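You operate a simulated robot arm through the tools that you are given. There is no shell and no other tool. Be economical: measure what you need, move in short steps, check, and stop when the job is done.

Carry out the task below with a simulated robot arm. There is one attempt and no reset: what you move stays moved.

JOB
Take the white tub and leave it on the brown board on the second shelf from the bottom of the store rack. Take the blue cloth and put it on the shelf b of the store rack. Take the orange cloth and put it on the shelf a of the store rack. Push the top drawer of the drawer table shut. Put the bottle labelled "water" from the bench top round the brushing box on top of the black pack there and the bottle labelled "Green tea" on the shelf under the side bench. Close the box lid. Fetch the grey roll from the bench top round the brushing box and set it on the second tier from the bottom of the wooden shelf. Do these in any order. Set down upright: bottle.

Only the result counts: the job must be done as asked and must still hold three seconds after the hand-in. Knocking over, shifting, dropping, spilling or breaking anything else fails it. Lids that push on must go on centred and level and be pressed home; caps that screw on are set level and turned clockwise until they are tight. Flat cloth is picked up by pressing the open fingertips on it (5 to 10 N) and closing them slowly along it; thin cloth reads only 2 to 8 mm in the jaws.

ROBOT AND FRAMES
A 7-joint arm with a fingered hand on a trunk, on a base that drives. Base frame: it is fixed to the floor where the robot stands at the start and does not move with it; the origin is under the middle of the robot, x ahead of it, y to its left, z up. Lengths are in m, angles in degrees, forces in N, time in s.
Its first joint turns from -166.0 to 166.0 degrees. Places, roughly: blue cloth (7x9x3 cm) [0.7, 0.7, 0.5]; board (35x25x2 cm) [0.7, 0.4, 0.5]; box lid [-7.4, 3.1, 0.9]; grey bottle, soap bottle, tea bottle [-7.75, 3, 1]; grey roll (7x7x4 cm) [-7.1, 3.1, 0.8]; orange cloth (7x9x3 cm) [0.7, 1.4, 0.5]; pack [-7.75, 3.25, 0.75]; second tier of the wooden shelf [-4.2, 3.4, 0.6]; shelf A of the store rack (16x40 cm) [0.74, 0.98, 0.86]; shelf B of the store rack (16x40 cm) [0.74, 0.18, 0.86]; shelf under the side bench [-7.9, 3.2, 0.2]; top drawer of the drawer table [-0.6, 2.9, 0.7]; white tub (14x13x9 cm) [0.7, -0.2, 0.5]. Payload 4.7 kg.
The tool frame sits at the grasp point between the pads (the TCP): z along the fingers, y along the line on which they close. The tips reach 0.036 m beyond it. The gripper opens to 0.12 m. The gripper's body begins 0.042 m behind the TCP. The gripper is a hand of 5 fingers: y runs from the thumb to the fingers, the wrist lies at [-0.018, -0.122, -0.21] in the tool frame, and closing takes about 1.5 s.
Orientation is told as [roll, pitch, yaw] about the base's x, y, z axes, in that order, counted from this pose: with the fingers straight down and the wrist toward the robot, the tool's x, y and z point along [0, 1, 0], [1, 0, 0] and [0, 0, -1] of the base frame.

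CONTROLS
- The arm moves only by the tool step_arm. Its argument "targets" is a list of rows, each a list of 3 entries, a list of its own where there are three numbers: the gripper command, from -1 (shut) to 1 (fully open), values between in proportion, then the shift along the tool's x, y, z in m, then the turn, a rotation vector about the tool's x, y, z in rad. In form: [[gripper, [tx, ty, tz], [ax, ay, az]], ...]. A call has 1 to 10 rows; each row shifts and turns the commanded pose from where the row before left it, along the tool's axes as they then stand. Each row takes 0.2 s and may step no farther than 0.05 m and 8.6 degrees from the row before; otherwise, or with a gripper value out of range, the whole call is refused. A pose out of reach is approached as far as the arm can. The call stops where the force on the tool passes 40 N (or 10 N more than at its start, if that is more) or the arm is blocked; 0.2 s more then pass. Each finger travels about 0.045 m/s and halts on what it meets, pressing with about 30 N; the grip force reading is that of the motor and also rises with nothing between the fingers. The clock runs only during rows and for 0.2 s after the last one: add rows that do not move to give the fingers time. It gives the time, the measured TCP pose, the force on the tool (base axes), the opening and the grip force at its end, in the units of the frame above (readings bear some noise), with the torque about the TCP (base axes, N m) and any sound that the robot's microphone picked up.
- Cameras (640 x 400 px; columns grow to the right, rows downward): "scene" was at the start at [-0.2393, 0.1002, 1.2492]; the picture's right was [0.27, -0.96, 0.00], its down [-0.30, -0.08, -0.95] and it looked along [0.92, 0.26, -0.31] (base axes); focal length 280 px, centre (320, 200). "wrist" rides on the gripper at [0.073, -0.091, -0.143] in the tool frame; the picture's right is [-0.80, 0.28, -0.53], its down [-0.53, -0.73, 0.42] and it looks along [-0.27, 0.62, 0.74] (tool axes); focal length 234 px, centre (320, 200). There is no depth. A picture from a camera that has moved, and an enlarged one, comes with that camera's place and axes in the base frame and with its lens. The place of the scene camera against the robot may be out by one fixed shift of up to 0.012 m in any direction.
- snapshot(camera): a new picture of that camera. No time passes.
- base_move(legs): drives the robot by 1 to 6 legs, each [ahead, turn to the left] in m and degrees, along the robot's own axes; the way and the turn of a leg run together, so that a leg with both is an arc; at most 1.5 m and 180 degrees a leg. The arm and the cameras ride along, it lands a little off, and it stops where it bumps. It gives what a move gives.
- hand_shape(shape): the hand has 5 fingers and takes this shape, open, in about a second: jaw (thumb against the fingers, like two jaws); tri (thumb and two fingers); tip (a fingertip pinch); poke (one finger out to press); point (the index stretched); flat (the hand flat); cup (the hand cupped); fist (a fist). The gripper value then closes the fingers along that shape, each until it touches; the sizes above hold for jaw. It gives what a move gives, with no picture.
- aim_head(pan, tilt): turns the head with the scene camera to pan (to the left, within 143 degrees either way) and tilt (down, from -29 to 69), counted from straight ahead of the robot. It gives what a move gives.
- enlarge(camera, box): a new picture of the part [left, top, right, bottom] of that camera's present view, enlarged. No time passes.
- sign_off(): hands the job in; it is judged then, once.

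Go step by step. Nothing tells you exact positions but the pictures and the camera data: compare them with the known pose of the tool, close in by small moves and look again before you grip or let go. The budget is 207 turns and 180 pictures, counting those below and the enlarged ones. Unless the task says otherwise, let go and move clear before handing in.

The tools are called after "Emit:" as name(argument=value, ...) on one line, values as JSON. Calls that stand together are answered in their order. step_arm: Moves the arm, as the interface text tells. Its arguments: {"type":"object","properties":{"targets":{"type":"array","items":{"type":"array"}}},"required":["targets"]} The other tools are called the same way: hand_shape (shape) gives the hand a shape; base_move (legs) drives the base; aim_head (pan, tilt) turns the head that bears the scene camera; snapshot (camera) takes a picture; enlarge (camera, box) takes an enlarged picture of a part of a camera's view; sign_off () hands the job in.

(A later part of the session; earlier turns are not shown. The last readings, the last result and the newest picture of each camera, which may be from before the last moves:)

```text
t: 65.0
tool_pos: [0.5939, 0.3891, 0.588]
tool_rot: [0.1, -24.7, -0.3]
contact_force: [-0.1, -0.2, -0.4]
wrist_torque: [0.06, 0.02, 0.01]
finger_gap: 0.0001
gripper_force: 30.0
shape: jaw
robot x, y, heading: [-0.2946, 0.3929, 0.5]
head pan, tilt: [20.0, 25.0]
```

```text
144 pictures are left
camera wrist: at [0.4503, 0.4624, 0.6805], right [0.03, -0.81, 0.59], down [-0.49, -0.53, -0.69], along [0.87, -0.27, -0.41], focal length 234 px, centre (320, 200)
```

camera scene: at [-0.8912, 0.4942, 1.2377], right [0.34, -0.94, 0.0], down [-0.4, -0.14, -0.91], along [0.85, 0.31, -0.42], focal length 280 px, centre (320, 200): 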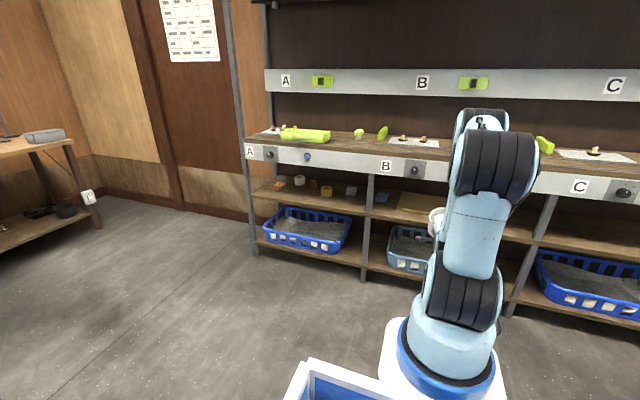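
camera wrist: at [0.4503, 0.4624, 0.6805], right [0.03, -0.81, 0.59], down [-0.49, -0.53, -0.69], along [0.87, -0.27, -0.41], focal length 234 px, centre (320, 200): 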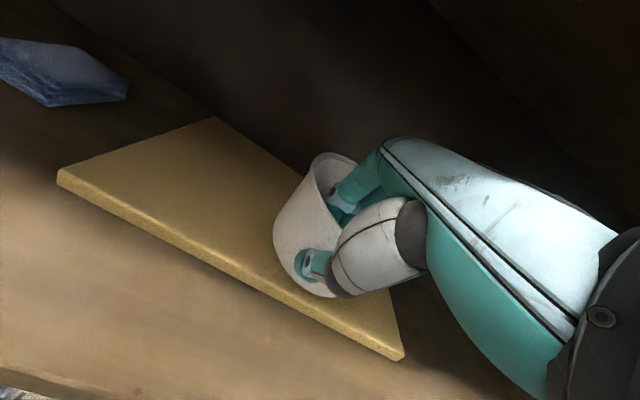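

Emit:
step_arm(targets=[[-1, [0, 0.0149, 0.0157], [0, 0, 0]], [-1, [0, 0, 0], [0, 0, 0]]])

Emit:
enlarge(camera="wrist", box=[180, 120, 380, 345])

```text
t: 65.6
tool_pos: [0.6134, 0.3888, 0.5808]
tool_rot: [0.2, -24.9, -0.3]
contact_force: [-2.3, 1.2, 10.1]
wrist_torque: [-0.15, 0.12, -0.05]
finger_gap: 0.0003
gripper_force: 29.9
shape: jaw
robot x, y, heading: [-0.2977, 0.3861, 0.3]
head pan, tilt: [20.0, 25.0]
```

```text
1.78 times, centred on (280, 232) of wrist
camera zoom: at [0.4705, 0.462, 0.6732], right [0.03, -0.81, 0.59], down [-0.49, -0.53, -0.7], along [0.87, -0.27, -0.41], focal length 416 px, centre (391, 142)
```

zoom: 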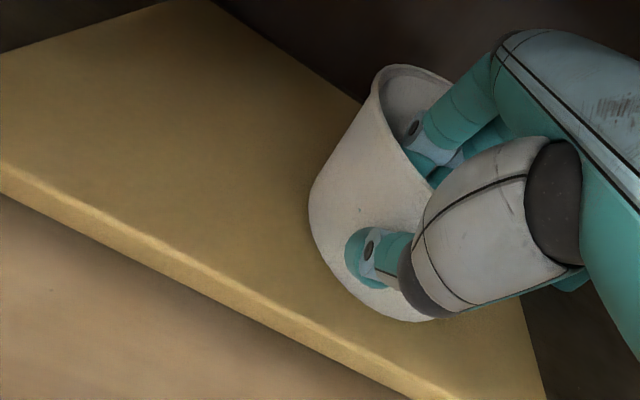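

Contact at 10 N, so the tub is on the board. I'll release gently.

Emit:
step_arm(targets=[[-0.8, [0, 0, 0], [0, 0, 0]], [-0.6, [0, 0, 0], [0, 0, 0]], [-0.4, [0, 0, 0], [0, 0, 0]], [-0.2, [0, 0, 0], [0, 0, 0]], [0, [0, 0, 0], [0, 0, 0]], [0, [0, 0, 0], [0, 0, 0]]])

Emit:
enlarge(camera="wrist", box=[180, 120, 380, 345])

```text
t: 67.0
tool_pos: [0.6132, 0.3878, 0.5812]
tool_rot: [0.1, -24.8, -0.3]
contact_force: [0.5, 0.1, 0.0]
wrist_torque: [-0.04, -0.02, -0.03]
finger_gap: 0.0596
gripper_force: 0.0
shape: jaw
robot x, y, heading: [-0.2925, 0.3935, 0.5]
head pan, tilt: [20.0, 25.0]
```

```text
1.78 times, centred on (280, 232) of wrist
camera zoom: at [0.4702, 0.4619, 0.6723], right [0.03, -0.81, 0.59], down [-0.49, -0.53, -0.69], along [0.87, -0.27, -0.41], focal length 416 px, centre (391, 142)
```

zoom: 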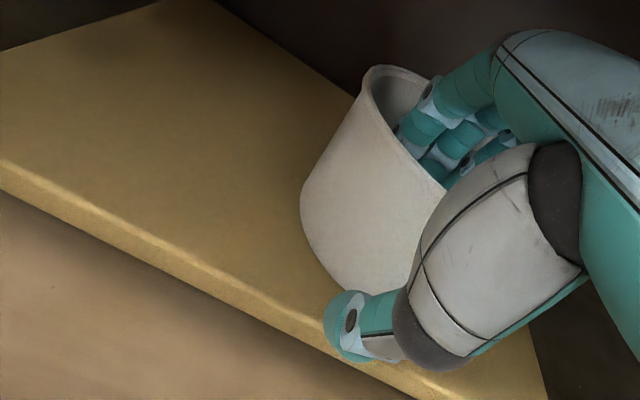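

The tub stands upright on the board. I'll withdraw by tilting and rising, then back out.

Emit:
step_arm(targets=[[0, [0, 0.005, -0.0109], [-0.148, 0, 0]], [0, [0, 0.0082, -0.0125], [-0.148, 0, 0]], [0, [0, 0.02, -0.0224], [0, 0, 0]]])

Emit:
enlarge(camera="wrist", box=[180, 120, 380, 345])

```text
t: 67.8
tool_pos: [0.6135, 0.3897, 0.6388]
tool_rot: [0.2, -41.8, -0.4]
contact_force: [-0.3, -0.5, -0.2]
wrist_torque: [0.04, -0.02, 0.01]
finger_gap: 0.0597
gripper_force: 0.1
shape: jaw
robot x, y, heading: [-0.2956, 0.3861, 0.6]
head pan, tilt: [20.0, 25.0]
```

```text
1.78 times, centred on (280, 232) of wrist
camera zoom: at [0.4495, 0.4628, 0.6841], right [-0.14, -0.81, 0.58], down [-0.27, -0.53, -0.81], along [0.95, -0.27, -0.14], focal length 416 px, centre (391, 142)
```

zoom: 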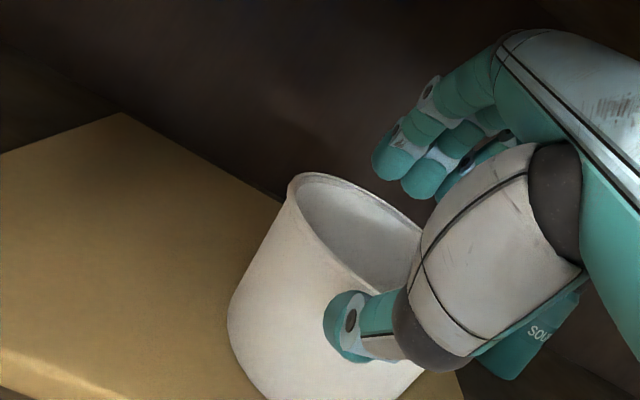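

The tub is done. Next, the blue cloth: I'll back out and line up at a heading of about 20° so the hand passes right of the post.

Emit:
base_move(legs=[[-0.3, 0], [0, -90], [0.185, 0], [0, 110]])

Emit:
snapshot(camera="wrist")

Emit:
aim_head(pan=15, tilt=25)

Emit:
snapshot(camera="scene")

```text
t: 79.4
tool_pos: [0.259, 0.5089, 0.6388]
tool_rot: [0.2, -41.8, 19.2]
contact_force: [0.2, 0.2, 1.1]
wrist_torque: [0.02, 0.02, -0.01]
finger_gap: 0.0596
gripper_force: 0.1
shape: jaw
robot x, y, heading: [-0.5985, 0.2038, 20.1]
head pan, tilt: [20.0, 25.0]
```

```text
140 pictures are left
camera wrist: at [0.0795, 0.5234, 0.6843], right [0.13, -0.81, 0.58], down [-0.07, -0.59, -0.81], along [0.99, 0.07, -0.14], focal length 234 px, centre (320, 200)
```

wrist: 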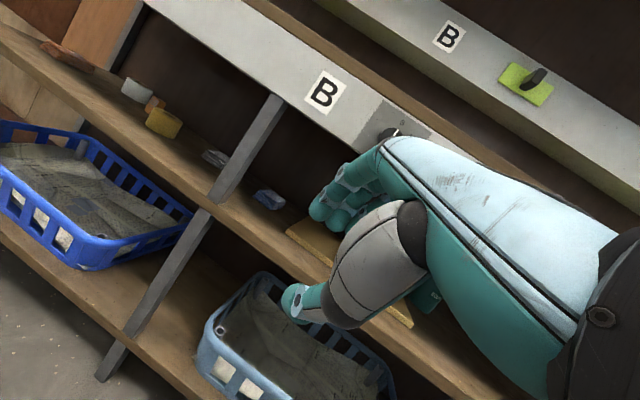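

```text
t: 80.0
tool_pos: [0.2589, 0.5093, 0.6379]
tool_rot: [0.1, -41.8, 19.2]
contact_force: [1.4, -0.6, -0.1]
wrist_torque: [0.02, 0.02, 0.06]
finger_gap: 0.0597
gripper_force: 0.0
shape: jaw
robot x, y, heading: [-0.5989, 0.2035, 19.9]
head pan, tilt: [15.0, 25.0]
```

```text
139 pictures are left
camera scene: at [-0.8602, 0.2147, 1.2377], right [0.57, -0.82, 0.0], down [-0.35, -0.24, -0.91], along [0.74, 0.52, -0.42], focal length 280 px, centre (320, 200)
```

scene: 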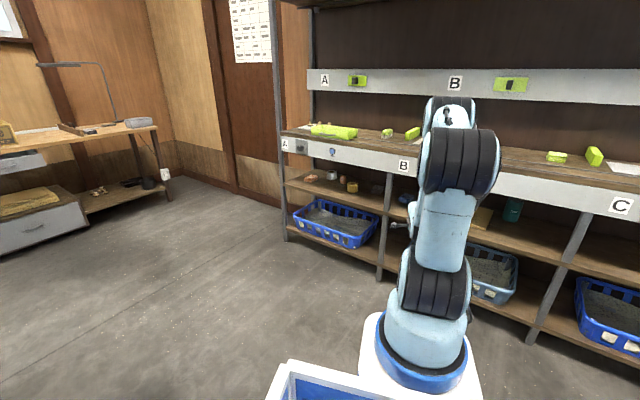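

Emit:
base_move(legs=[[0.36, 0]])

Emit:
snapshot(camera="wrist")

```text
t: 82.4
tool_pos: [0.5991, 0.6333, 0.6377]
tool_rot: [0.2, -41.8, 19.2]
contact_force: [0.6, 0.4, 0.3]
wrist_torque: [-0.04, 0.03, 0.03]
finger_gap: 0.0598
gripper_force: 0.1
shape: jaw
robot x, y, heading: [-0.2558, 0.3297, 20.1]
head pan, tilt: [15.0, 25.0]
```

```text
138 pictures are left
camera wrist: at [0.4195, 0.6472, 0.6843], right [0.13, -0.81, 0.58], down [-0.07, -0.59, -0.81], along [0.99, 0.07, -0.14], focal length 234 px, centre (320, 200)
```

wrist: 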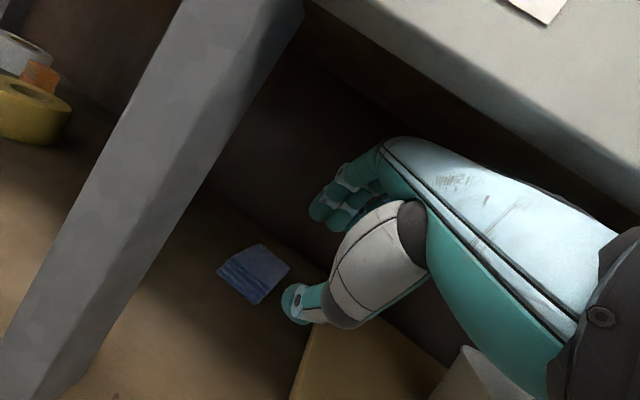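

The cloth is centred at about (0.715, 0.682), 9 cm along x. The grip angle there is cramped by the apron, so I'll hook it from behind with closed fingers and draw it toward the shelf's front first.

Emit:
step_arm(targets=[[-1, [0, -0.022, 0.0245], [0, 0, 0]], [-1, [0, -0.022, 0.0245], [0, 0, 0]], [-1, [0, 0, 0], [0, 0, 0]], [-1, [0, 0, 0], [0, 0, 0]], [-1, [0, 0, 0], [0, 0, 0]]])

Emit:
base_move(legs=[[0.14, 0]])

Emit:
snapshot(camera="wrist")

```text
t: 83.6
tool_pos: [0.5967, 0.6323, 0.5718]
tool_rot: [0.2, -41.8, 19.2]
contact_force: [0.1, 0.3, 0.1]
wrist_torque: [-0.02, 0.04, 0.0]
finger_gap: 0.0001
gripper_force: 29.6
shape: jaw
robot x, y, heading: [-0.2594, 0.3314, 20.0]
head pan, tilt: [15.0, 25.0]
```

```text
t: 84.8
tool_pos: [0.6817, 0.6667, 0.5553]
tool_rot: [0.4, -39.6, 19.3]
contact_force: [0.8, -1.3, 13.6]
wrist_torque: [-0.03, -0.31, -0.02]
finger_gap: 0.0
gripper_force: 29.9
shape: jaw
robot x, y, heading: [-0.1539, 0.3663, 20.3]
head pan, tilt: [15.0, 25.0]
stopped in leg 1: the robot was blocked; the commanded pose is now the measured one
```

```text
137 pictures are left
camera wrist: at [0.5039, 0.6827, 0.6076], right [0.16, -0.8, 0.58], down [-0.1, -0.6, -0.8], along [0.98, 0.07, -0.17], focal length 234 px, centre (320, 200)
```

wrist: 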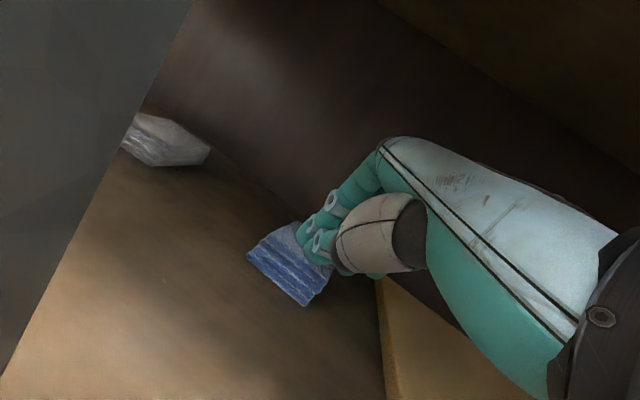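

The forearm seems too steep and met the apron. I'll back off, stretch the arm out farther, and look at its slope from the side.

Emit:
base_move(legs=[[-0.3, 0]])

Emit:
step_arm(targets=[[-1, [0, 0.033, 0.02], [0, 0, 0]], [-1, [0, 0.033, 0.02], [0, 0, 0]], [-1, [0, 0.033, 0.024], [0, 0, 0]], [-1, [0, 0.033, 0.028], [0, 0, 0]]])

Emit:
aim_head(pan=-5, tilt=25)

Emit:
snapshot(camera="scene")

Emit:
snapshot(camera="wrist")

```text
t: 86.9
tool_pos: [0.4003, 0.5631, 0.5537]
tool_rot: [0.4, -39.5, 19.2]
contact_force: [0.8, -0.8, 0.0]
wrist_torque: [0.01, 0.0, -0.01]
finger_gap: 0.0
gripper_force: 30.4
shape: jaw
robot x, y, heading: [-0.4323, 0.2624, 19.8]
head pan, tilt: [15.0, 25.0]
```

```text
t: 87.9
tool_pos: [0.5515, 0.6177, 0.5669]
tool_rot: [0.4, -39.4, 19.2]
contact_force: [0.0, -0.9, 1.2]
wrist_torque: [0.05, 0.0, 0.0]
finger_gap: 0.0004
gripper_force: 30.0
shape: jaw
robot x, y, heading: [-0.4343, 0.2609, 20.3]
head pan, tilt: [15.0, 25.0]
```

```text
t: 88.7
tool_pos: [0.5511, 0.617, 0.5664]
tool_rot: [0.4, -39.4, 19.3]
contact_force: [0.8, 0.0, 0.4]
wrist_torque: [0.0, 0.04, -0.01]
finger_gap: 0.0
gripper_force: 30.4
shape: jaw
robot x, y, heading: [-0.4337, 0.2621, 20.2]
head pan, tilt: [-5.0, 25.0]
```

```text
136 pictures are left
camera scene: at [-0.6825, 0.2432, 1.2377], right [0.26, -0.97, 0.0], down [-0.41, -0.11, -0.91], along [0.87, 0.24, -0.42], focal length 280 px, centre (320, 200)
```

scene: 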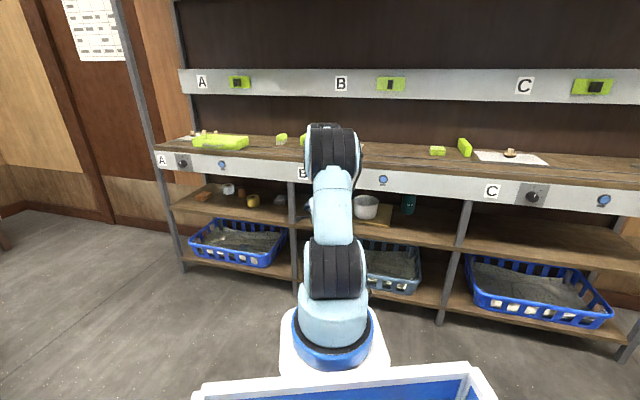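

```text
135 pictures are left
camera wrist: at [0.3737, 0.6316, 0.6193], right [0.16, -0.8, 0.58], down [-0.1, -0.6, -0.8], along [0.98, 0.07, -0.18], focal length 234 px, centre (320, 200)
```

wrist: 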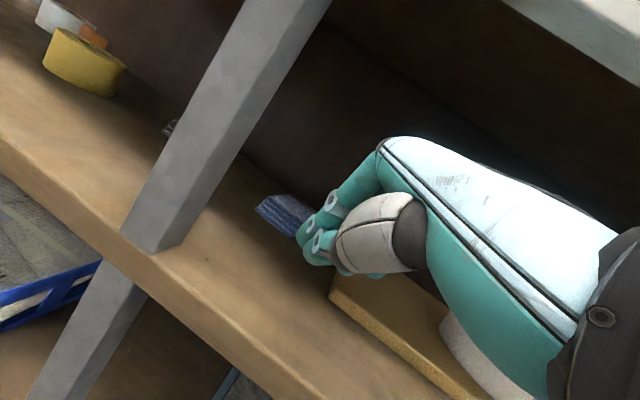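

Emit:
step_arm(targets=[[-1, [0, 0.031, 0.0254], [0, 0, 0]], [-1, [0, 0.031, 0.0254], [0, 0, 0]], [-1, [0, 0.031, 0.0254], [0, 0, 0]], [-1, [0, 0.031, 0.0254], [0, 0, 0]]])

Emit:
snapshot(camera="scene")

Emit:
snapshot(camera="wrist")

```text
t: 89.7
tool_pos: [0.7033, 0.6703, 0.5669]
tool_rot: [0.5, -39.3, 19.2]
contact_force: [-0.2, 1.0, 0.1]
wrist_torque: [-0.03, 0.01, 0.01]
finger_gap: 0.0001
gripper_force: 29.6
shape: jaw
robot x, y, heading: [-0.4355, 0.2627, 20.1]
head pan, tilt: [-5.0, 25.0]
```

```text
134 pictures are left
camera scene: at [-0.6826, 0.2431, 1.2377], right [0.26, -0.97, 0.0], down [-0.41, -0.11, -0.91], along [0.87, 0.24, -0.42], focal length 280 px, centre (320, 200)
```

scene: 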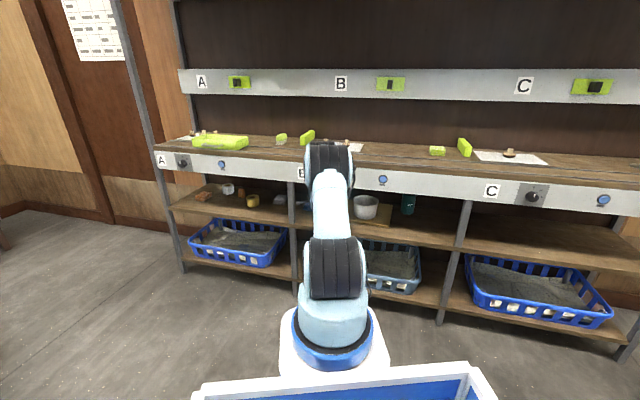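

```text
133 pictures are left
camera wrist: at [0.5262, 0.6854, 0.6194], right [0.16, -0.8, 0.58], down [-0.1, -0.6, -0.8], along [0.98, 0.07, -0.18], focal length 234 px, centre (320, 200)
```

wrist: 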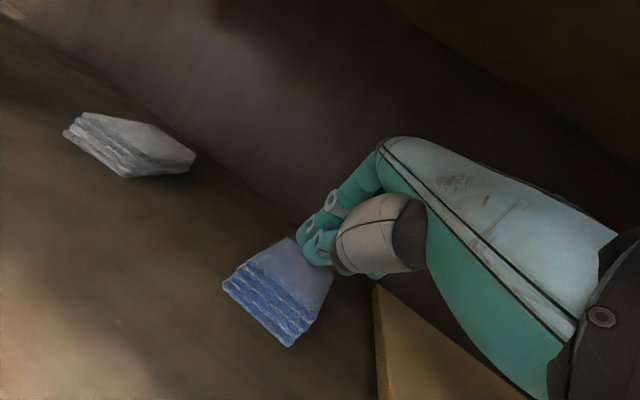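

The stretched arm clears everything. The cloth spans x 0.686–0.78, y 0.65–0.72. I'll flatten the tilt a bit, go past its back edge, and lower.

Emit:
step_arm(targets=[[-1, [0, 0, 0], [-0.095, 0, 0]], [-1, [0, 0, 0], [-0.095, 0, 0]]])

Emit:
base_move(legs=[[0.1, 0]])

Emit:
snapshot(camera="wrist")

```text
t: 90.3
tool_pos: [0.7024, 0.6716, 0.5666]
tool_rot: [0.4, -50.5, 19.2]
contact_force: [-0.5, -0.1, 1.4]
wrist_torque: [-0.04, 0.06, -0.01]
finger_gap: 0.0
gripper_force: 30.2
shape: jaw
robot x, y, heading: [-0.4361, 0.2593, 20.0]
head pan, tilt: [-5.0, 25.0]
```

```text
t: 91.5
tool_pos: [0.7636, 0.7018, 0.5322]
tool_rot: [0.8, -47.8, 19.1]
contact_force: [0.2, -6.1, 37.2]
wrist_torque: [0.02, 0.08, 0.02]
finger_gap: 0.0
gripper_force: 29.9
shape: jaw
robot x, y, heading: [-0.3515, 0.2951, 20.6]
head pan, tilt: [-5.0, 25.0]
stopped in leg 1: the robot was blocked; the commanded pose is now the measured one
```

```text
132 pictures are left
camera wrist: at [0.5807, 0.7138, 0.5612], right [0.08, -0.83, 0.55], down [0.01, -0.55, -0.83], along [1.0, 0.08, -0.04], focal length 234 px, centre (320, 200)
```

wrist: 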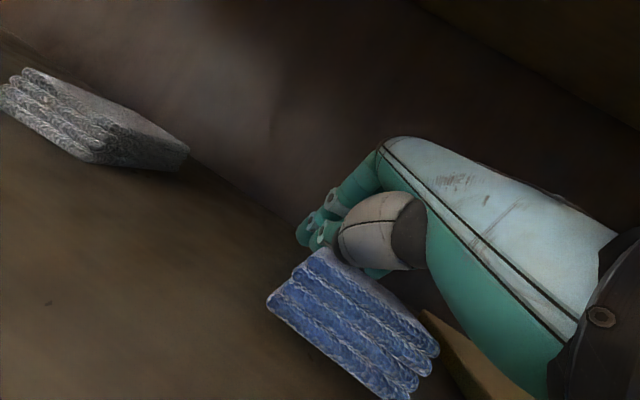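

The forearm limits depth, but the fingers now rest on and just behind the cloth. I'll drag it back by reversing slowly.

Emit:
base_move(legs=[[-0.06, 0]])

Emit:
snapshot(camera="wrist")

```text
t: 92.5
tool_pos: [0.7096, 0.6824, 0.5312]
tool_rot: [0.8, -47.7, 19.3]
contact_force: [11.6, 6.5, 34.3]
wrist_torque: [0.09, -0.1, -0.03]
finger_gap: 0.0
gripper_force: 29.9
shape: jaw
robot x, y, heading: [-0.4045, 0.2754, 20.2]
head pan, tilt: [-5.0, 25.0]
```

```text
131 pictures are left
camera wrist: at [0.5272, 0.6943, 0.5614], right [0.08, -0.83, 0.55], down [0.01, -0.55, -0.83], along [1.0, 0.08, -0.04], focal length 234 px, centre (320, 200)
```

wrist: 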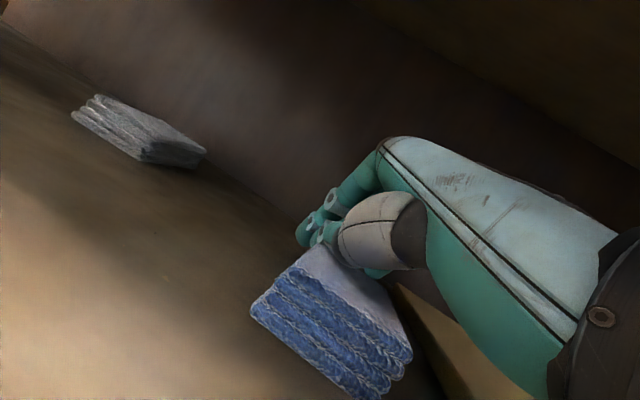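

Emit:
base_move(legs=[[-0.09, 0]])

Emit:
snapshot(camera="wrist")

```text
t: 93.6
tool_pos: [0.6258, 0.6507, 0.5349]
tool_rot: [0.8, -48.1, 19.3]
contact_force: [3.1, 1.0, 19.8]
wrist_torque: [0.04, -0.03, 0.02]
finger_gap: 0.0
gripper_force: 30.0
shape: jaw
robot x, y, heading: [-0.4897, 0.2432, 20.6]
head pan, tilt: [-5.0, 25.0]
```

```text
130 pictures are left
camera wrist: at [0.4424, 0.6624, 0.5625], right [0.08, -0.83, 0.55], down [0.01, -0.55, -0.83], along [1.0, 0.08, -0.03], focal length 234 px, centre (320, 200)
```

wrist: 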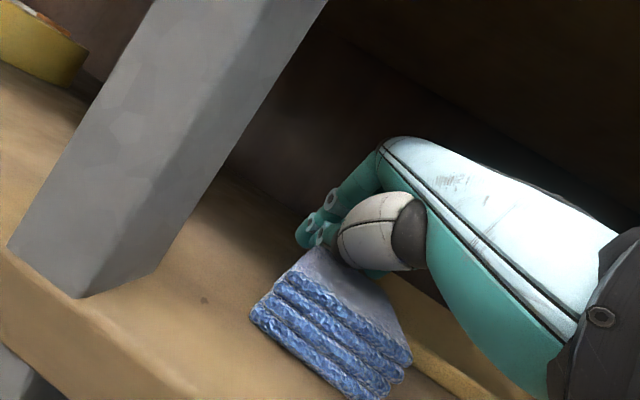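

The cloth came along to about (0.61, 0.63). I'll lift off, back out, and set the hand more upright for a real grip.

Emit:
step_arm(targets=[[-1, [0, 0.0223, -0.02], [0, 0, 0]], [-1, [0, 0.0223, -0.02], [0, 0, 0]]])

Emit:
base_move(legs=[[-0.2, 0]])

Emit:
step_arm(targets=[[1, [0, 0, 0], [0.126, 0, 0]], [1, [0, 0, 0], [0.126, 0, 0]], [1, [0, 0, 0], [0.126, 0, 0]], [1, [0, 0, 0], [0.126, 0, 0]], [1, [0, 0, 0], [0.126, 0, 0]], [1, [0, 0, 0], [0, 0, 0]]])

Emit:
snapshot(camera="wrist")

```text
t: 94.2
tool_pos: [0.6264, 0.6496, 0.5921]
tool_rot: [0.9, -47.8, 19.2]
contact_force: [-2.0, -0.4, -1.1]
wrist_torque: [0.04, -0.07, -0.02]
finger_gap: 0.0001
gripper_force: 30.3
shape: jaw
robot x, y, heading: [-0.4897, 0.2425, 20.6]
head pan, tilt: [-5.0, 25.0]
```

```text
t: 95.8
tool_pos: [0.4392, 0.5783, 0.5919]
tool_rot: [0.9, -48.0, 19.2]
contact_force: [-0.3, -0.3, 0.3]
wrist_torque: [-0.02, 0.0, -0.01]
finger_gap: 0.0
gripper_force: 30.6
shape: jaw
robot x, y, heading: [-0.6764, 0.1714, 20.5]
head pan, tilt: [-5.0, 25.0]
```

```text
t: 97.2
tool_pos: [0.4382, 0.5786, 0.5901]
tool_rot: [0.5, -11.8, 19.8]
contact_force: [0.2, 0.3, 0.1]
wrist_torque: [-0.03, 0.01, -0.02]
finger_gap: 0.1196
gripper_force: 0.0
shape: jaw
robot x, y, heading: [-0.6775, 0.1721, 20.7]
head pan, tilt: [-5.0, 25.0]
```

```text
129 pictures are left
camera wrist: at [0.3018, 0.6062, 0.7136], right [0.43, -0.7, 0.56], down [-0.42, -0.71, -0.57], along [0.8, 0.01, -0.6], focal length 234 px, centre (320, 200)
```

wrist: 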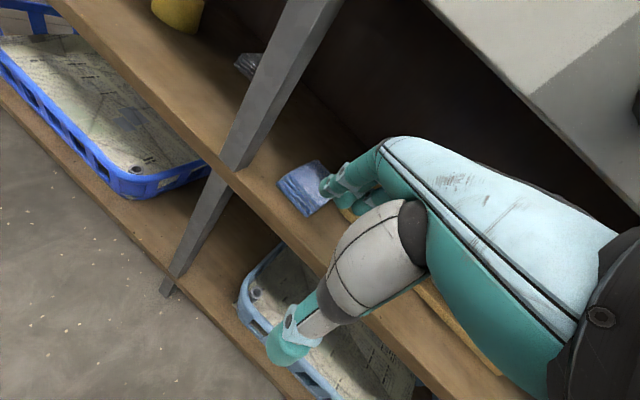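

Emit:
step_arm(targets=[[1, [0, 0, 0], [0.04, -0.02, 0.1]], [1, [0, 0, 0], [0.04, -0.02, 0.1]], [1, [0.007, 0.0367, 0.0108], [0, 0, 0]], [1, [0.007, 0.0367, 0.0108], [0, 0, 0]]])

Emit:
snapshot(camera="wrist")

```text
t: 98.2
tool_pos: [0.5116, 0.6033, 0.579]
tool_rot: [0.1, -7.2, 8.1]
contact_force: [0.0, -0.1, 0.1]
wrist_torque: [-0.01, -0.01, -0.01]
finger_gap: 0.12
gripper_force: 0.0
shape: jaw
robot x, y, heading: [-0.6746, 0.1694, 20.3]
head pan, tilt: [-5.0, 25.0]
```

```text
128 pictures are left
camera wrist: at [0.3932, 0.6607, 0.7097], right [0.32, -0.77, 0.55], down [-0.59, -0.62, -0.51], along [0.74, -0.16, -0.66], focal length 234 px, centre (320, 200)
```

wrist: 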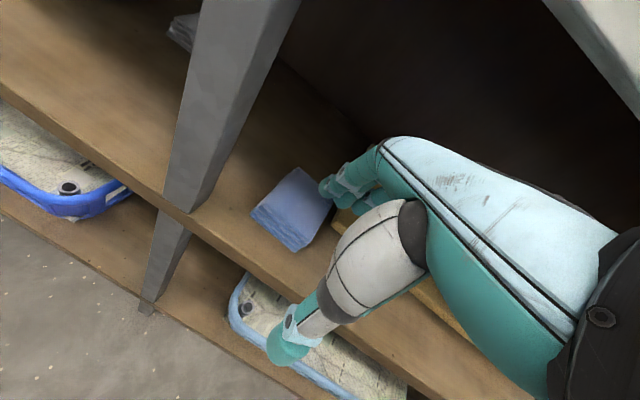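

Emit:
step_arm(targets=[[1, [0.009, 0.0385, 0.0118], [0, 0, 0]], [1, [0.009, 0.0385, 0.0118], [0, 0, 0]]])

Emit:
snapshot(camera="wrist")

```text
t: 98.7
tool_pos: [0.5555, 0.6207, 0.6121]
tool_rot: [0.8, -7.7, 7.5]
contact_force: [-2.1, 0.7, -4.7]
wrist_torque: [0.12, -0.48, -0.14]
finger_gap: 0.1198
gripper_force: 0.0
shape: jaw
out of reach, approached as far as the arm can: row 2
robot x, y, heading: [-0.6806, 0.1706, 20.6]
head pan, tilt: [-5.0, 25.0]
stopped in row 2: the force on the tool passed its limit at 638 N (the readings are from after the stop); the commanded pose is now the measured one
```

```text
127 pictures are left
camera wrist: at [0.4349, 0.6775, 0.7419], right [0.31, -0.78, 0.55], down [-0.59, -0.61, -0.53], along [0.74, -0.16, -0.65], focal length 234 px, centre (320, 200)
```

wrist: 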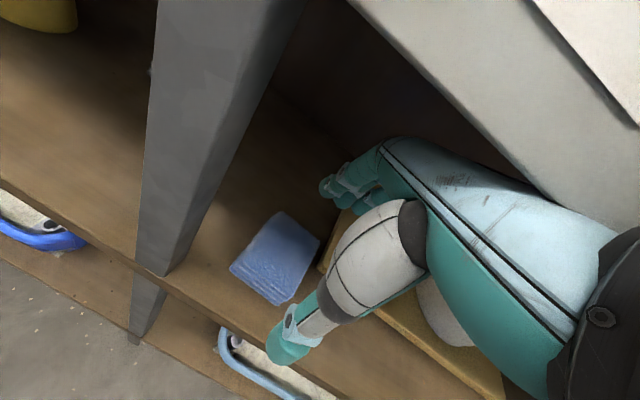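

That was beyond the arm's reach. I'll pull the arm in and bring the base closer instead.

Emit:
step_arm(targets=[[1, [0, -0.042, 0.004], [0, 0, 0]], [1, [0, -0.042, 0.004], [0, 0, 0]], [1, [0, -0.042, 0.004], [0, 0, 0]], [1, [0, -0.042, 0.004], [0, 0, 0]], [1, [0, -0.042, 0.004], [0, 0, 0]]])

Emit:
base_move(legs=[[0.15, 0]])

Emit:
snapshot(camera="wrist")

Emit:
snapshot(camera="scene")

```text
t: 99.9
tool_pos: [0.3521, 0.5944, 0.5665]
tool_rot: [0.7, -7.8, 7.5]
contact_force: [-0.7, 0.1, -1.3]
wrist_torque: [0.02, 0.02, 0.02]
finger_gap: 0.1196
gripper_force: 0.0
shape: jaw
robot x, y, heading: [-0.6767, 0.1749, 20.4]
head pan, tilt: [-5.0, 25.0]
```

```text
t: 101.3
tool_pos: [0.4918, 0.6465, 0.5642]
tool_rot: [0.6, -7.9, 7.5]
contact_force: [-0.4, -0.5, 0.0]
wrist_torque: [0.0, -0.01, 0.01]
finger_gap: 0.12
gripper_force: 0.1
shape: jaw
robot x, y, heading: [-0.5394, 0.2236, 20.4]
head pan, tilt: [-5.0, 25.0]
```

```text
126 pictures are left
camera wrist: at [0.3727, 0.7022, 0.6951], right [0.31, -0.78, 0.55], down [-0.59, -0.61, -0.53], along [0.74, -0.16, -0.65], focal length 234 px, centre (320, 200)
```

wrist: 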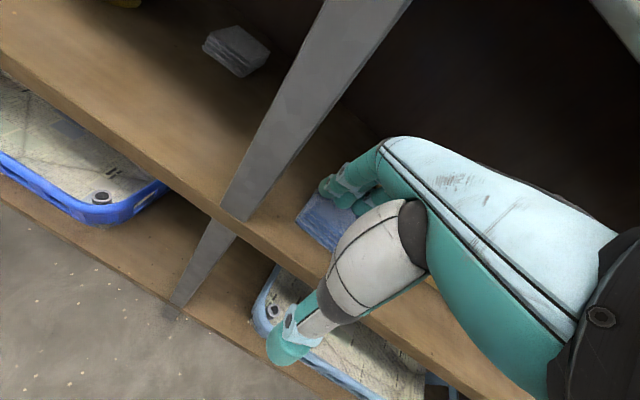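

```text
125 pictures are left
camera scene: at [-0.7854, 0.2025, 1.2377], right [0.27, -0.96, 0.0], down [-0.41, -0.11, -0.91], along [0.87, 0.24, -0.42], focal length 280 px, centre (320, 200)
```

scene: 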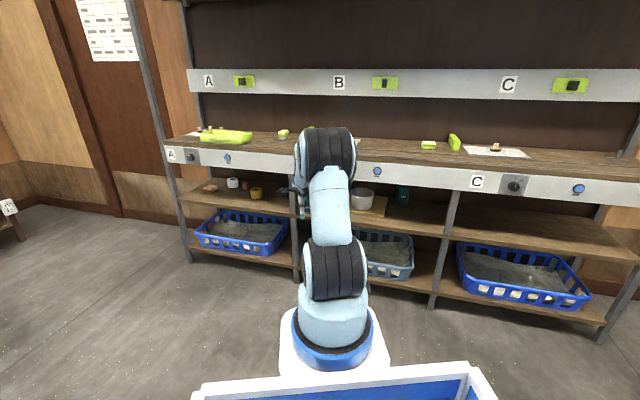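

Emit:
step_arm(targets=[[1, [-0.0083, 0.0309, 0.0043], [0, 0, 0]], [1, [-0.0083, 0.0309, 0.0043], [0, 0, 0]], [1, [-0.0083, 0.0309, 0.0043], [0, 0, 0]]])

Emit:
snapshot(camera="wrist")

```text
t: 102.1
tool_pos: [0.5772, 0.6369, 0.5624]
tool_rot: [0.6, -7.5, 7.8]
contact_force: [0.1, -0.6, -0.2]
wrist_torque: [0.0, -0.03, 0.0]
finger_gap: 0.1198
gripper_force: 0.0
shape: jaw
robot x, y, heading: [-0.5383, 0.2207, 20.7]
head pan, tilt: [-5.0, 25.0]
```

```text
124 pictures are left
camera wrist: at [0.459, 0.693, 0.6938], right [0.32, -0.77, 0.55], down [-0.59, -0.61, -0.52], along [0.74, -0.16, -0.65], focal length 234 px, centre (320, 200)
```

wrist: 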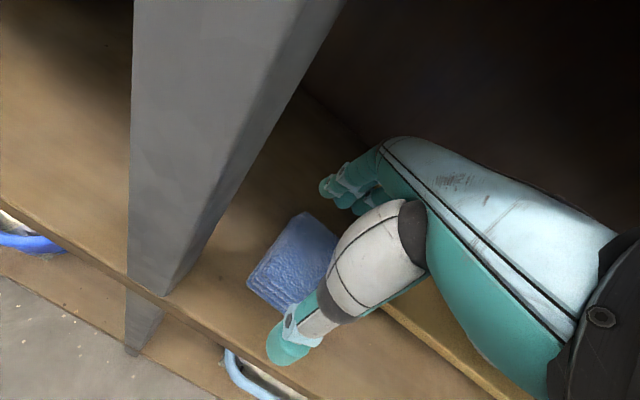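

Centred over the cloth. Descending and closing.

Emit:
step_arm(targets=[[1, [0, -0.001, 0.0139], [0, 0, 0]], [1, [0, -0.001, 0.0139], [0, 0, 0]]])

Emit:
snapshot(camera="wrist")

```text
t: 102.7
tool_pos: [0.5949, 0.6336, 0.5414]
tool_rot: [0.7, -8.2, 7.4]
contact_force: [0.5, -1.7, 3.5]
wrist_torque: [-0.2, 0.23, 0.12]
finger_gap: 0.1201
gripper_force: 0.1
shape: jaw
robot x, y, heading: [-0.534, 0.2244, 19.9]
head pan, tilt: [-5.0, 25.0]
```

```text
123 pictures are left
camera wrist: at [0.4744, 0.6899, 0.6712], right [0.3, -0.78, 0.55], down [-0.59, -0.61, -0.53], along [0.75, -0.16, -0.64], focal length 234 px, centre (320, 200)
```

wrist: 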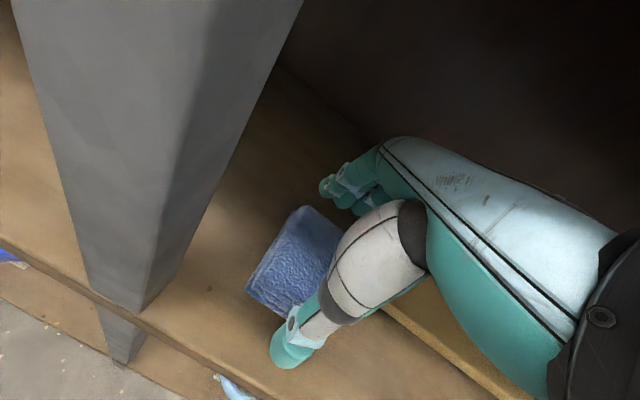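

Emit:
step_arm(targets=[[0.9, [0, -0.002, 0.009], [0, 0, 0]], [0.6, [0, 0, 0], [0, 0, 0]], [0.4, [0, 0, 0], [0, 0, 0]], [0.2, [0, 0, 0], [0, 0, 0]], [-0.2, [0, 0, 0], [0, 0, 0]], [-0.6, [0, 0, 0], [0, 0, 0]], [-1, [0, 0, 0], [0, 0, 0]], [-1, [0, 0, 0], [0, 0, 0]]])

Emit:
snapshot(camera="wrist")

```text
t: 103.2
tool_pos: [0.5966, 0.6397, 0.545]
tool_rot: [1.0, -9.1, 7.6]
contact_force: [-3.6, -1.4, 13.9]
wrist_torque: [-0.1, 1.11, 0.09]
finger_gap: 0.0986
gripper_force: 0.1
shape: jaw
robot x, y, heading: [-0.5376, 0.2223, 20.6]
head pan, tilt: [-5.0, 25.0]
stopped in row 2: the force on the tool passed its limit at 45 N (the readings are from after the stop); the commanded pose is now the measured one
```

```text
122 pictures are left
camera wrist: at [0.4745, 0.6937, 0.6722], right [0.3, -0.78, 0.55], down [-0.58, -0.6, -0.54], along [0.76, -0.15, -0.64], focal length 234 px, centre (320, 200)
```

wrist: 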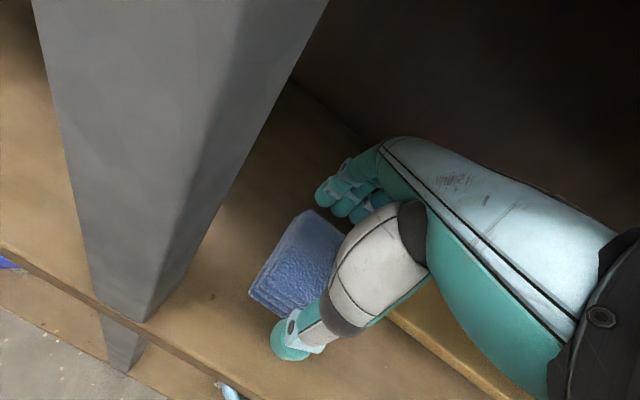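

Emit:
step_arm(targets=[[0.55, [0, 0, -0.003], [0, 0, 0]], [0.4, [0, 0, 0], [0, 0, 0]], [0.2, [0, 0, 0], [0, 0, 0]], [-0.1, [0, 0, 0], [0, 0, 0]], [-0.5, [0, 0, 0], [0, 0, 0]], [-1, [0, 0, 0], [0, 0, 0]], [-1, [0, 0, 0], [0, 0, 0]], [-1, [0, 0, 0], [0, 0, 0]]])

Emit:
snapshot(camera="wrist")

```text
t: 105.0
tool_pos: [0.5949, 0.6375, 0.5445]
tool_rot: [0.9, -9.0, 7.5]
contact_force: [-3.1, -0.1, 11.9]
wrist_torque: [-0.08, 0.78, 0.04]
finger_gap: 0.0815
gripper_force: 30.3
shape: jaw
robot x, y, heading: [-0.5355, 0.2226, 20.7]
head pan, tilt: [-5.0, 25.0]
```

```text
121 pictures are left
camera wrist: at [0.4733, 0.6931, 0.6727], right [0.3, -0.78, 0.55], down [-0.58, -0.61, -0.54], along [0.75, -0.16, -0.64], focal length 234 px, centre (320, 200)
```

wrist: 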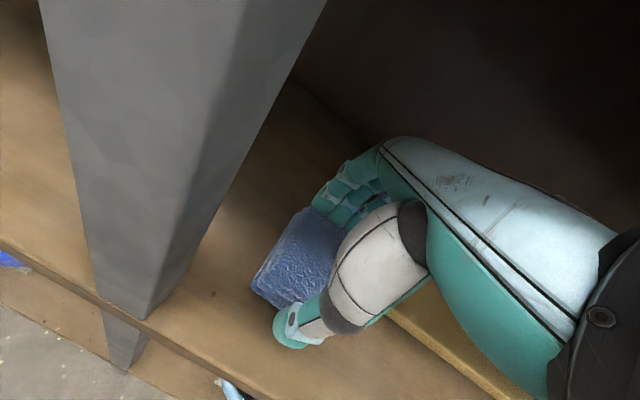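

Gripped with a gap of 0.08. I'll lift slightly, then back out.

Emit:
step_arm(targets=[[-1, [0, 0.001, -0.012], [0, 0, 0]], [-1, [0, -0.01, -0.008], [0, 0, 0]]])

Emit:
base_move(legs=[[-0.25, 0]])

Emit:
snapshot(camera="wrist")

```text
t: 105.6
tool_pos: [0.5821, 0.6365, 0.5605]
tool_rot: [1.0, -8.7, 7.5]
contact_force: [0.2, -0.4, -0.6]
wrist_torque: [-0.01, 0.02, -0.01]
finger_gap: 0.0816
gripper_force: 29.8
shape: jaw
robot x, y, heading: [-0.533, 0.2247, 20.5]
head pan, tilt: [-5.0, 25.0]
```

```text
t: 107.4
tool_pos: [0.3492, 0.5488, 0.5612]
tool_rot: [1.0, -8.8, 7.4]
contact_force: [0.9, 0.5, -0.6]
wrist_torque: [-0.03, 0.0, -0.01]
finger_gap: 0.0818
gripper_force: 30.3
shape: jaw
robot x, y, heading: [-0.7711, 0.1344, 20.3]
head pan, tilt: [-5.0, 25.0]
```

```text
120 pictures are left
camera wrist: at [0.2269, 0.6036, 0.6902], right [0.3, -0.78, 0.55], down [-0.58, -0.61, -0.54], along [0.75, -0.16, -0.64], focal length 234 px, centre (320, 200)
```

wrist: 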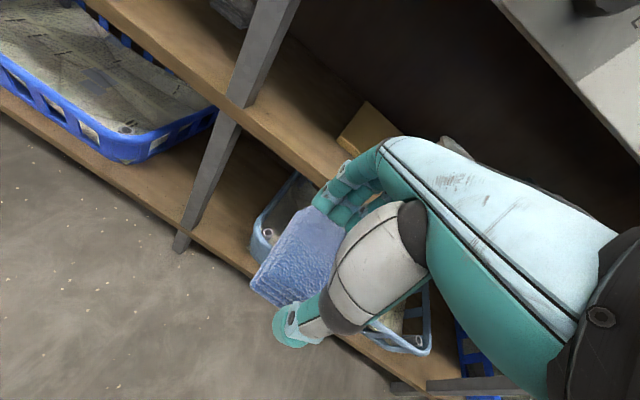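

Emit:
step_arm(targets=[[-1, [0, 0.007, -0.045], [0, 0, 0]], [-1, [0, 0.007, -0.045], [0, 0, 0]], [-1, [0, 0.007, -0.045], [0, 0, 0]], [-1, [0, 0.007, -0.045], [0, 0, 0]], [-1, [0, 0.007, -0.045], [0, 0, 0]], [-1, [0, 0.007, -0.045], [0, 0, 0]], [-1, [0, 0.007, -0.045], [0, 0, 0]], [-1, [0, 0.007, -0.045], [0, 0, 0]], [-1, [0, 0.007, -0.045], [0, 0, 0]]])

Emit:
snapshot(camera="wrist")

Emit:
aim_head(pan=-15, tilt=20)

Emit:
snapshot(camera="scene")

```text
t: 109.4
tool_pos: [0.3493, 0.5414, 0.9708]
tool_rot: [1.0, -8.7, 7.5]
contact_force: [-0.3, 0.0, -2.5]
wrist_torque: [0.02, 0.01, 0.0]
finger_gap: 0.0818
gripper_force: 29.6
shape: jaw
robot x, y, heading: [-0.7747, 0.1368, 20.5]
head pan, tilt: [-5.0, 25.0]
```

```text
119 pictures are left
camera wrist: at [0.228, 0.5964, 1.0986], right [0.3, -0.78, 0.55], down [-0.58, -0.61, -0.54], along [0.75, -0.16, -0.64], focal length 234 px, centre (320, 200)
```

wrist: 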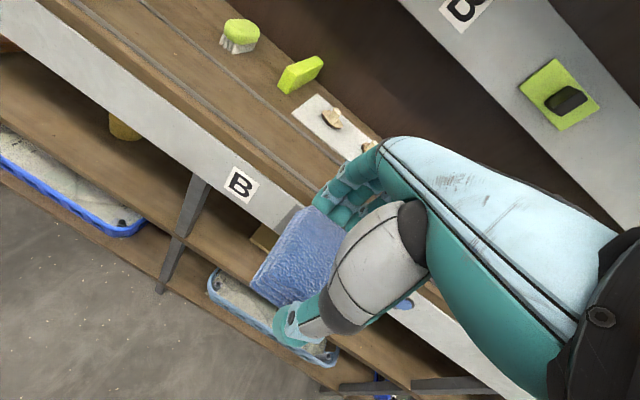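

```text
t: 110.2
tool_pos: [0.349, 0.5404, 0.9712]
tool_rot: [1.0, -8.8, 7.5]
contact_force: [0.3, 0.4, -0.1]
wrist_torque: [0.01, 0.01, 0.03]
finger_gap: 0.0819
gripper_force: 30.0
shape: jaw
robot x, y, heading: [-0.7737, 0.139, 20.2]
head pan, tilt: [-15.0, 20.0]
```

```text
118 pictures are left
camera scene: at [-1.0157, 0.1002, 1.2457], right [0.09, -1.0, 0.0], down [-0.34, -0.03, -0.94], along [0.94, 0.09, -0.34], focal length 280 px, centre (320, 200)
```

scene: 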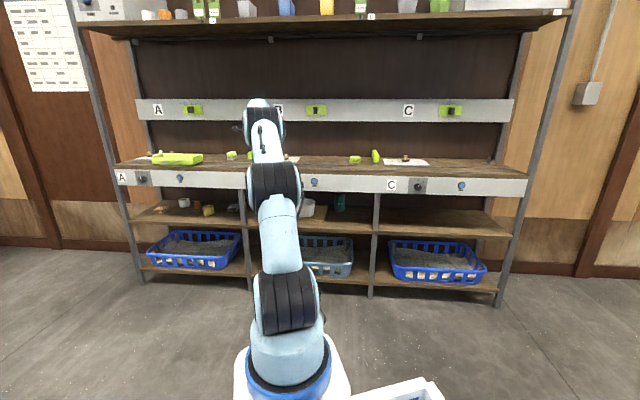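

Emit:
base_move(legs=[[0, -17.2], [0.31, 0]])

Emit:
snapshot(camera="wrist")

```text
t: 113.2
tool_pos: [0.7288, 0.203, 0.9711]
tool_rot: [0.9, -8.8, -9.9]
contact_force: [0.2, -0.7, -0.3]
wrist_torque: [0.01, 0.02, 0.0]
finger_gap: 0.0816
gripper_force: 29.9
shape: jaw
robot x, y, heading: [-0.4607, 0.1577, 2.7]
head pan, tilt: [-15.0, 20.0]
```

```text
117 pictures are left
camera wrist: at [0.6303, 0.292, 1.0994], right [0.05, -0.83, 0.55], down [-0.74, -0.4, -0.54], along [0.67, -0.37, -0.64], focal length 234 px, centre (320, 200)
```

wrist: 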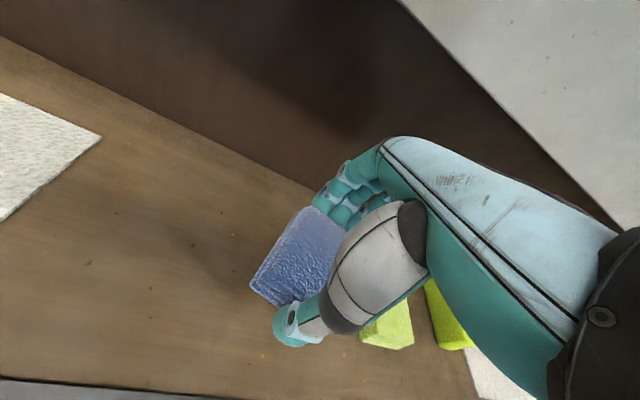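

Emit:
step_arm(targets=[[-1, [0.03, -0.003, 0.02], [0, 0, 0]], [-1, [0, -0.003, 0.02], [0, 0, 0]], [-1, [0, 0, 0.006], [0, 0, 0]], [-1, [0, 0, 0], [0, 0, 0]]])

```text
t: 114.2
tool_pos: [0.7353, 0.2326, 0.9265]
tool_rot: [1.0, -8.8, -9.9]
contact_force: [0.2, -0.3, 0.5]
wrist_torque: [-0.02, 0.05, 0.01]
finger_gap: 0.0819
gripper_force: 30.3
shape: jaw
robot x, y, heading: [-0.4618, 0.1553, 2.9]
head pan, tilt: [-15.0, 20.0]
```

Emit:
step_arm(targets=[[-1, [0, 0, 0.005], [0, 0, 0]], [-1, [0, 0, 0.004], [0, 0, 0]]])

Emit:
snapshot(camera="wrist")

```text
t: 114.8
tool_pos: [0.7373, 0.2328, 0.9161]
tool_rot: [1.1, -8.8, -9.9]
contact_force: [0.2, 0.0, -0.5]
wrist_torque: [0.03, 0.04, -0.01]
finger_gap: 0.0819
gripper_force: 29.7
shape: jaw
robot x, y, heading: [-0.4635, 0.1527, 3.0]
head pan, tilt: [-15.0, 20.0]
```

```text
116 pictures are left
camera wrist: at [0.638, 0.322, 1.0448], right [0.05, -0.83, 0.55], down [-0.74, -0.4, -0.54], along [0.67, -0.37, -0.64], focal length 234 px, centre (320, 200)
```

wrist: 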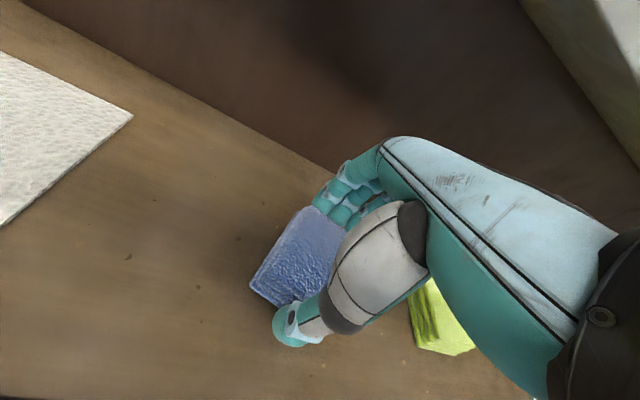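

Emit:
step_arm(targets=[[-1, [0, 0, 0.006], [0, 0, 0]], [-1, [0, 0, 0.005], [0, 0, 0]], [-1, [0, 0, 0.0], [0, 0, 0]]])

```text
t: 115.6
tool_pos: [0.7384, 0.2333, 0.9045]
tool_rot: [1.0, -8.8, -10.0]
contact_force: [0.7, -0.1, -0.2]
wrist_torque: [-0.03, 0.01, 0.01]
finger_gap: 0.0817
gripper_force: 30.1
shape: jaw
robot x, y, heading: [-0.4594, 0.1537, 3.3]
head pan, tilt: [-15.0, 20.0]
```

Emit:
step_arm(targets=[[-1, [0, 0, 0.005], [0, 0, 0]], [-1, [0, 0, 0.005], [0, 0, 0]], [-1, [0, 0, 0.0], [0, 0, 0]]])

```text
t: 116.4
tool_pos: [0.7412, 0.2324, 0.9051]
tool_rot: [1.2, -9.5, -9.8]
contact_force: [-3.7, 0.0, 40.4]
wrist_torque: [0.61, 2.36, 0.08]
finger_gap: 0.0815
gripper_force: 30.2
shape: jaw
robot x, y, heading: [-0.4645, 0.1494, 3.1]
head pan, tilt: [-15.0, 20.0]
```

Contact. I'll ease off and open.

Emit:
step_arm(targets=[[-1, [0, 0, -0.008], [0, 0, 0]], [0.5, [0, 0, 0], [0, 0, 0]], [0.8, [0, 0, -0.002], [0, 0, 0]], [1, [0, 0, -0.002], [0, 0, 0]], [1, [0, 0, 0], [0, 0, 0]], [1, [0, 0, 0], [0, 0, 0]]])

Emit:
snapshot(camera="wrist")

```text
t: 117.8
tool_pos: [0.7372, 0.2327, 0.9055]
tool_rot: [0.9, -8.7, -9.8]
contact_force: [-0.2, 0.5, 0.3]
wrist_torque: [0.03, -0.04, 0.02]
finger_gap: 0.1199
gripper_force: 0.1
shape: jaw
robot x, y, heading: [-0.4633, 0.1548, 3.2]
head pan, tilt: [-15.0, 20.0]
```

```text
115 pictures are left
camera wrist: at [0.6392, 0.3221, 1.0343], right [0.06, -0.83, 0.55], down [-0.74, -0.4, -0.54], along [0.67, -0.38, -0.64], focal length 234 px, centre (320, 200)
```

wrist: 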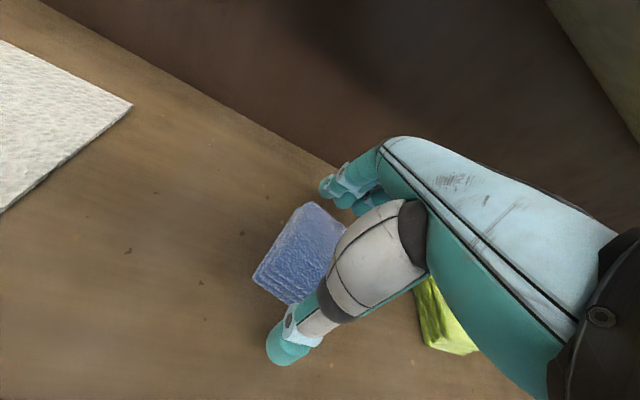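

The blue cloth is down on shelf b. I'll lift clear and drive to an angled approach for the orange cloth.

Emit:
step_arm(targets=[[1, [0, 0.006, -0.04], [0, 0, 0]], [1, [0, 0.006, -0.04], [0, 0, 0]], [1, [0, 0.006, -0.04], [0, 0, 0]]])

Emit:
snapshot(camera="wrist")

Emit:
base_move(legs=[[-0.3, 0], [0, 69], [0.53, 0], [0, -42]])

Emit:
aim_head(pan=10, tilt=25)

Emit:
snapshot(camera="scene")

```text
t: 118.6
tool_pos: [0.7382, 0.2312, 1.0272]
tool_rot: [1.0, -8.7, -9.9]
contact_force: [0.3, -0.1, -0.4]
wrist_torque: [0.02, 0.0, 0.01]
finger_gap: 0.1198
gripper_force: 0.1
shape: jaw
robot x, y, heading: [-0.4567, 0.1551, 3.0]
head pan, tilt: [-15.0, 20.0]
```

```text
114 pictures are left
camera wrist: at [0.6387, 0.3201, 1.1559], right [0.06, -0.83, 0.55], down [-0.74, -0.4, -0.54], along [0.67, -0.37, -0.64], focal length 234 px, centre (320, 200)
```

wrist: 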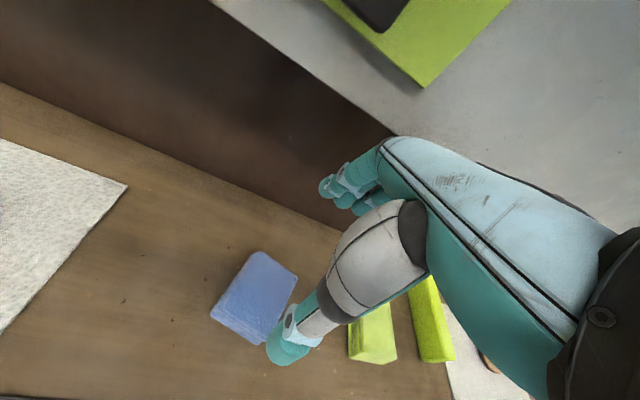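

```text
t: 128.3
tool_pos: [0.4363, 1.2569, 1.0273]
tool_rot: [1.0, -8.8, 17.1]
contact_force: [-0.3, -0.4, -0.3]
wrist_torque: [-0.01, -0.02, 0.0]
finger_gap: 0.1196
gripper_force: 0.0
shape: jaw
robot x, y, heading: [-0.5955, 0.6407, 29.9]
head pan, tilt: [-15.0, 20.0]
```

```text
t: 129.2
tool_pos: [0.4363, 1.2571, 1.029]
tool_rot: [1.0, -8.7, 17.1]
contact_force: [-0.1, -0.1, 1.0]
wrist_torque: [-0.05, -0.01, -0.01]
finger_gap: 0.1198
gripper_force: 0.0
shape: jaw
robot x, y, heading: [-0.5969, 0.6406, 30.2]
head pan, tilt: [10.0, 25.0]
```

```text
113 pictures are left
camera scene: at [-0.8499, 0.6006, 1.2377], right [0.64, -0.77, 0.0], down [-0.32, -0.27, -0.91], along [0.7, 0.58, -0.42], focal length 280 px, centre (320, 200)
```

scene: 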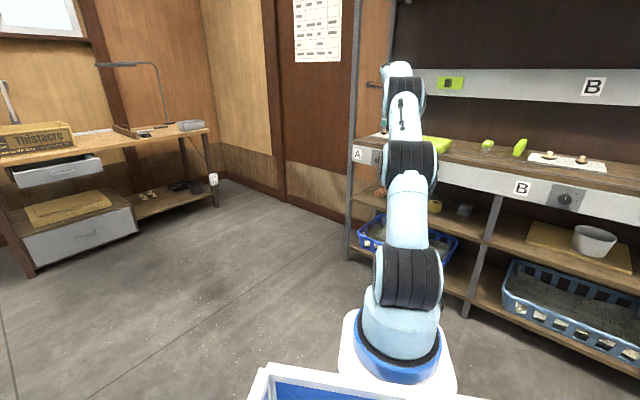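

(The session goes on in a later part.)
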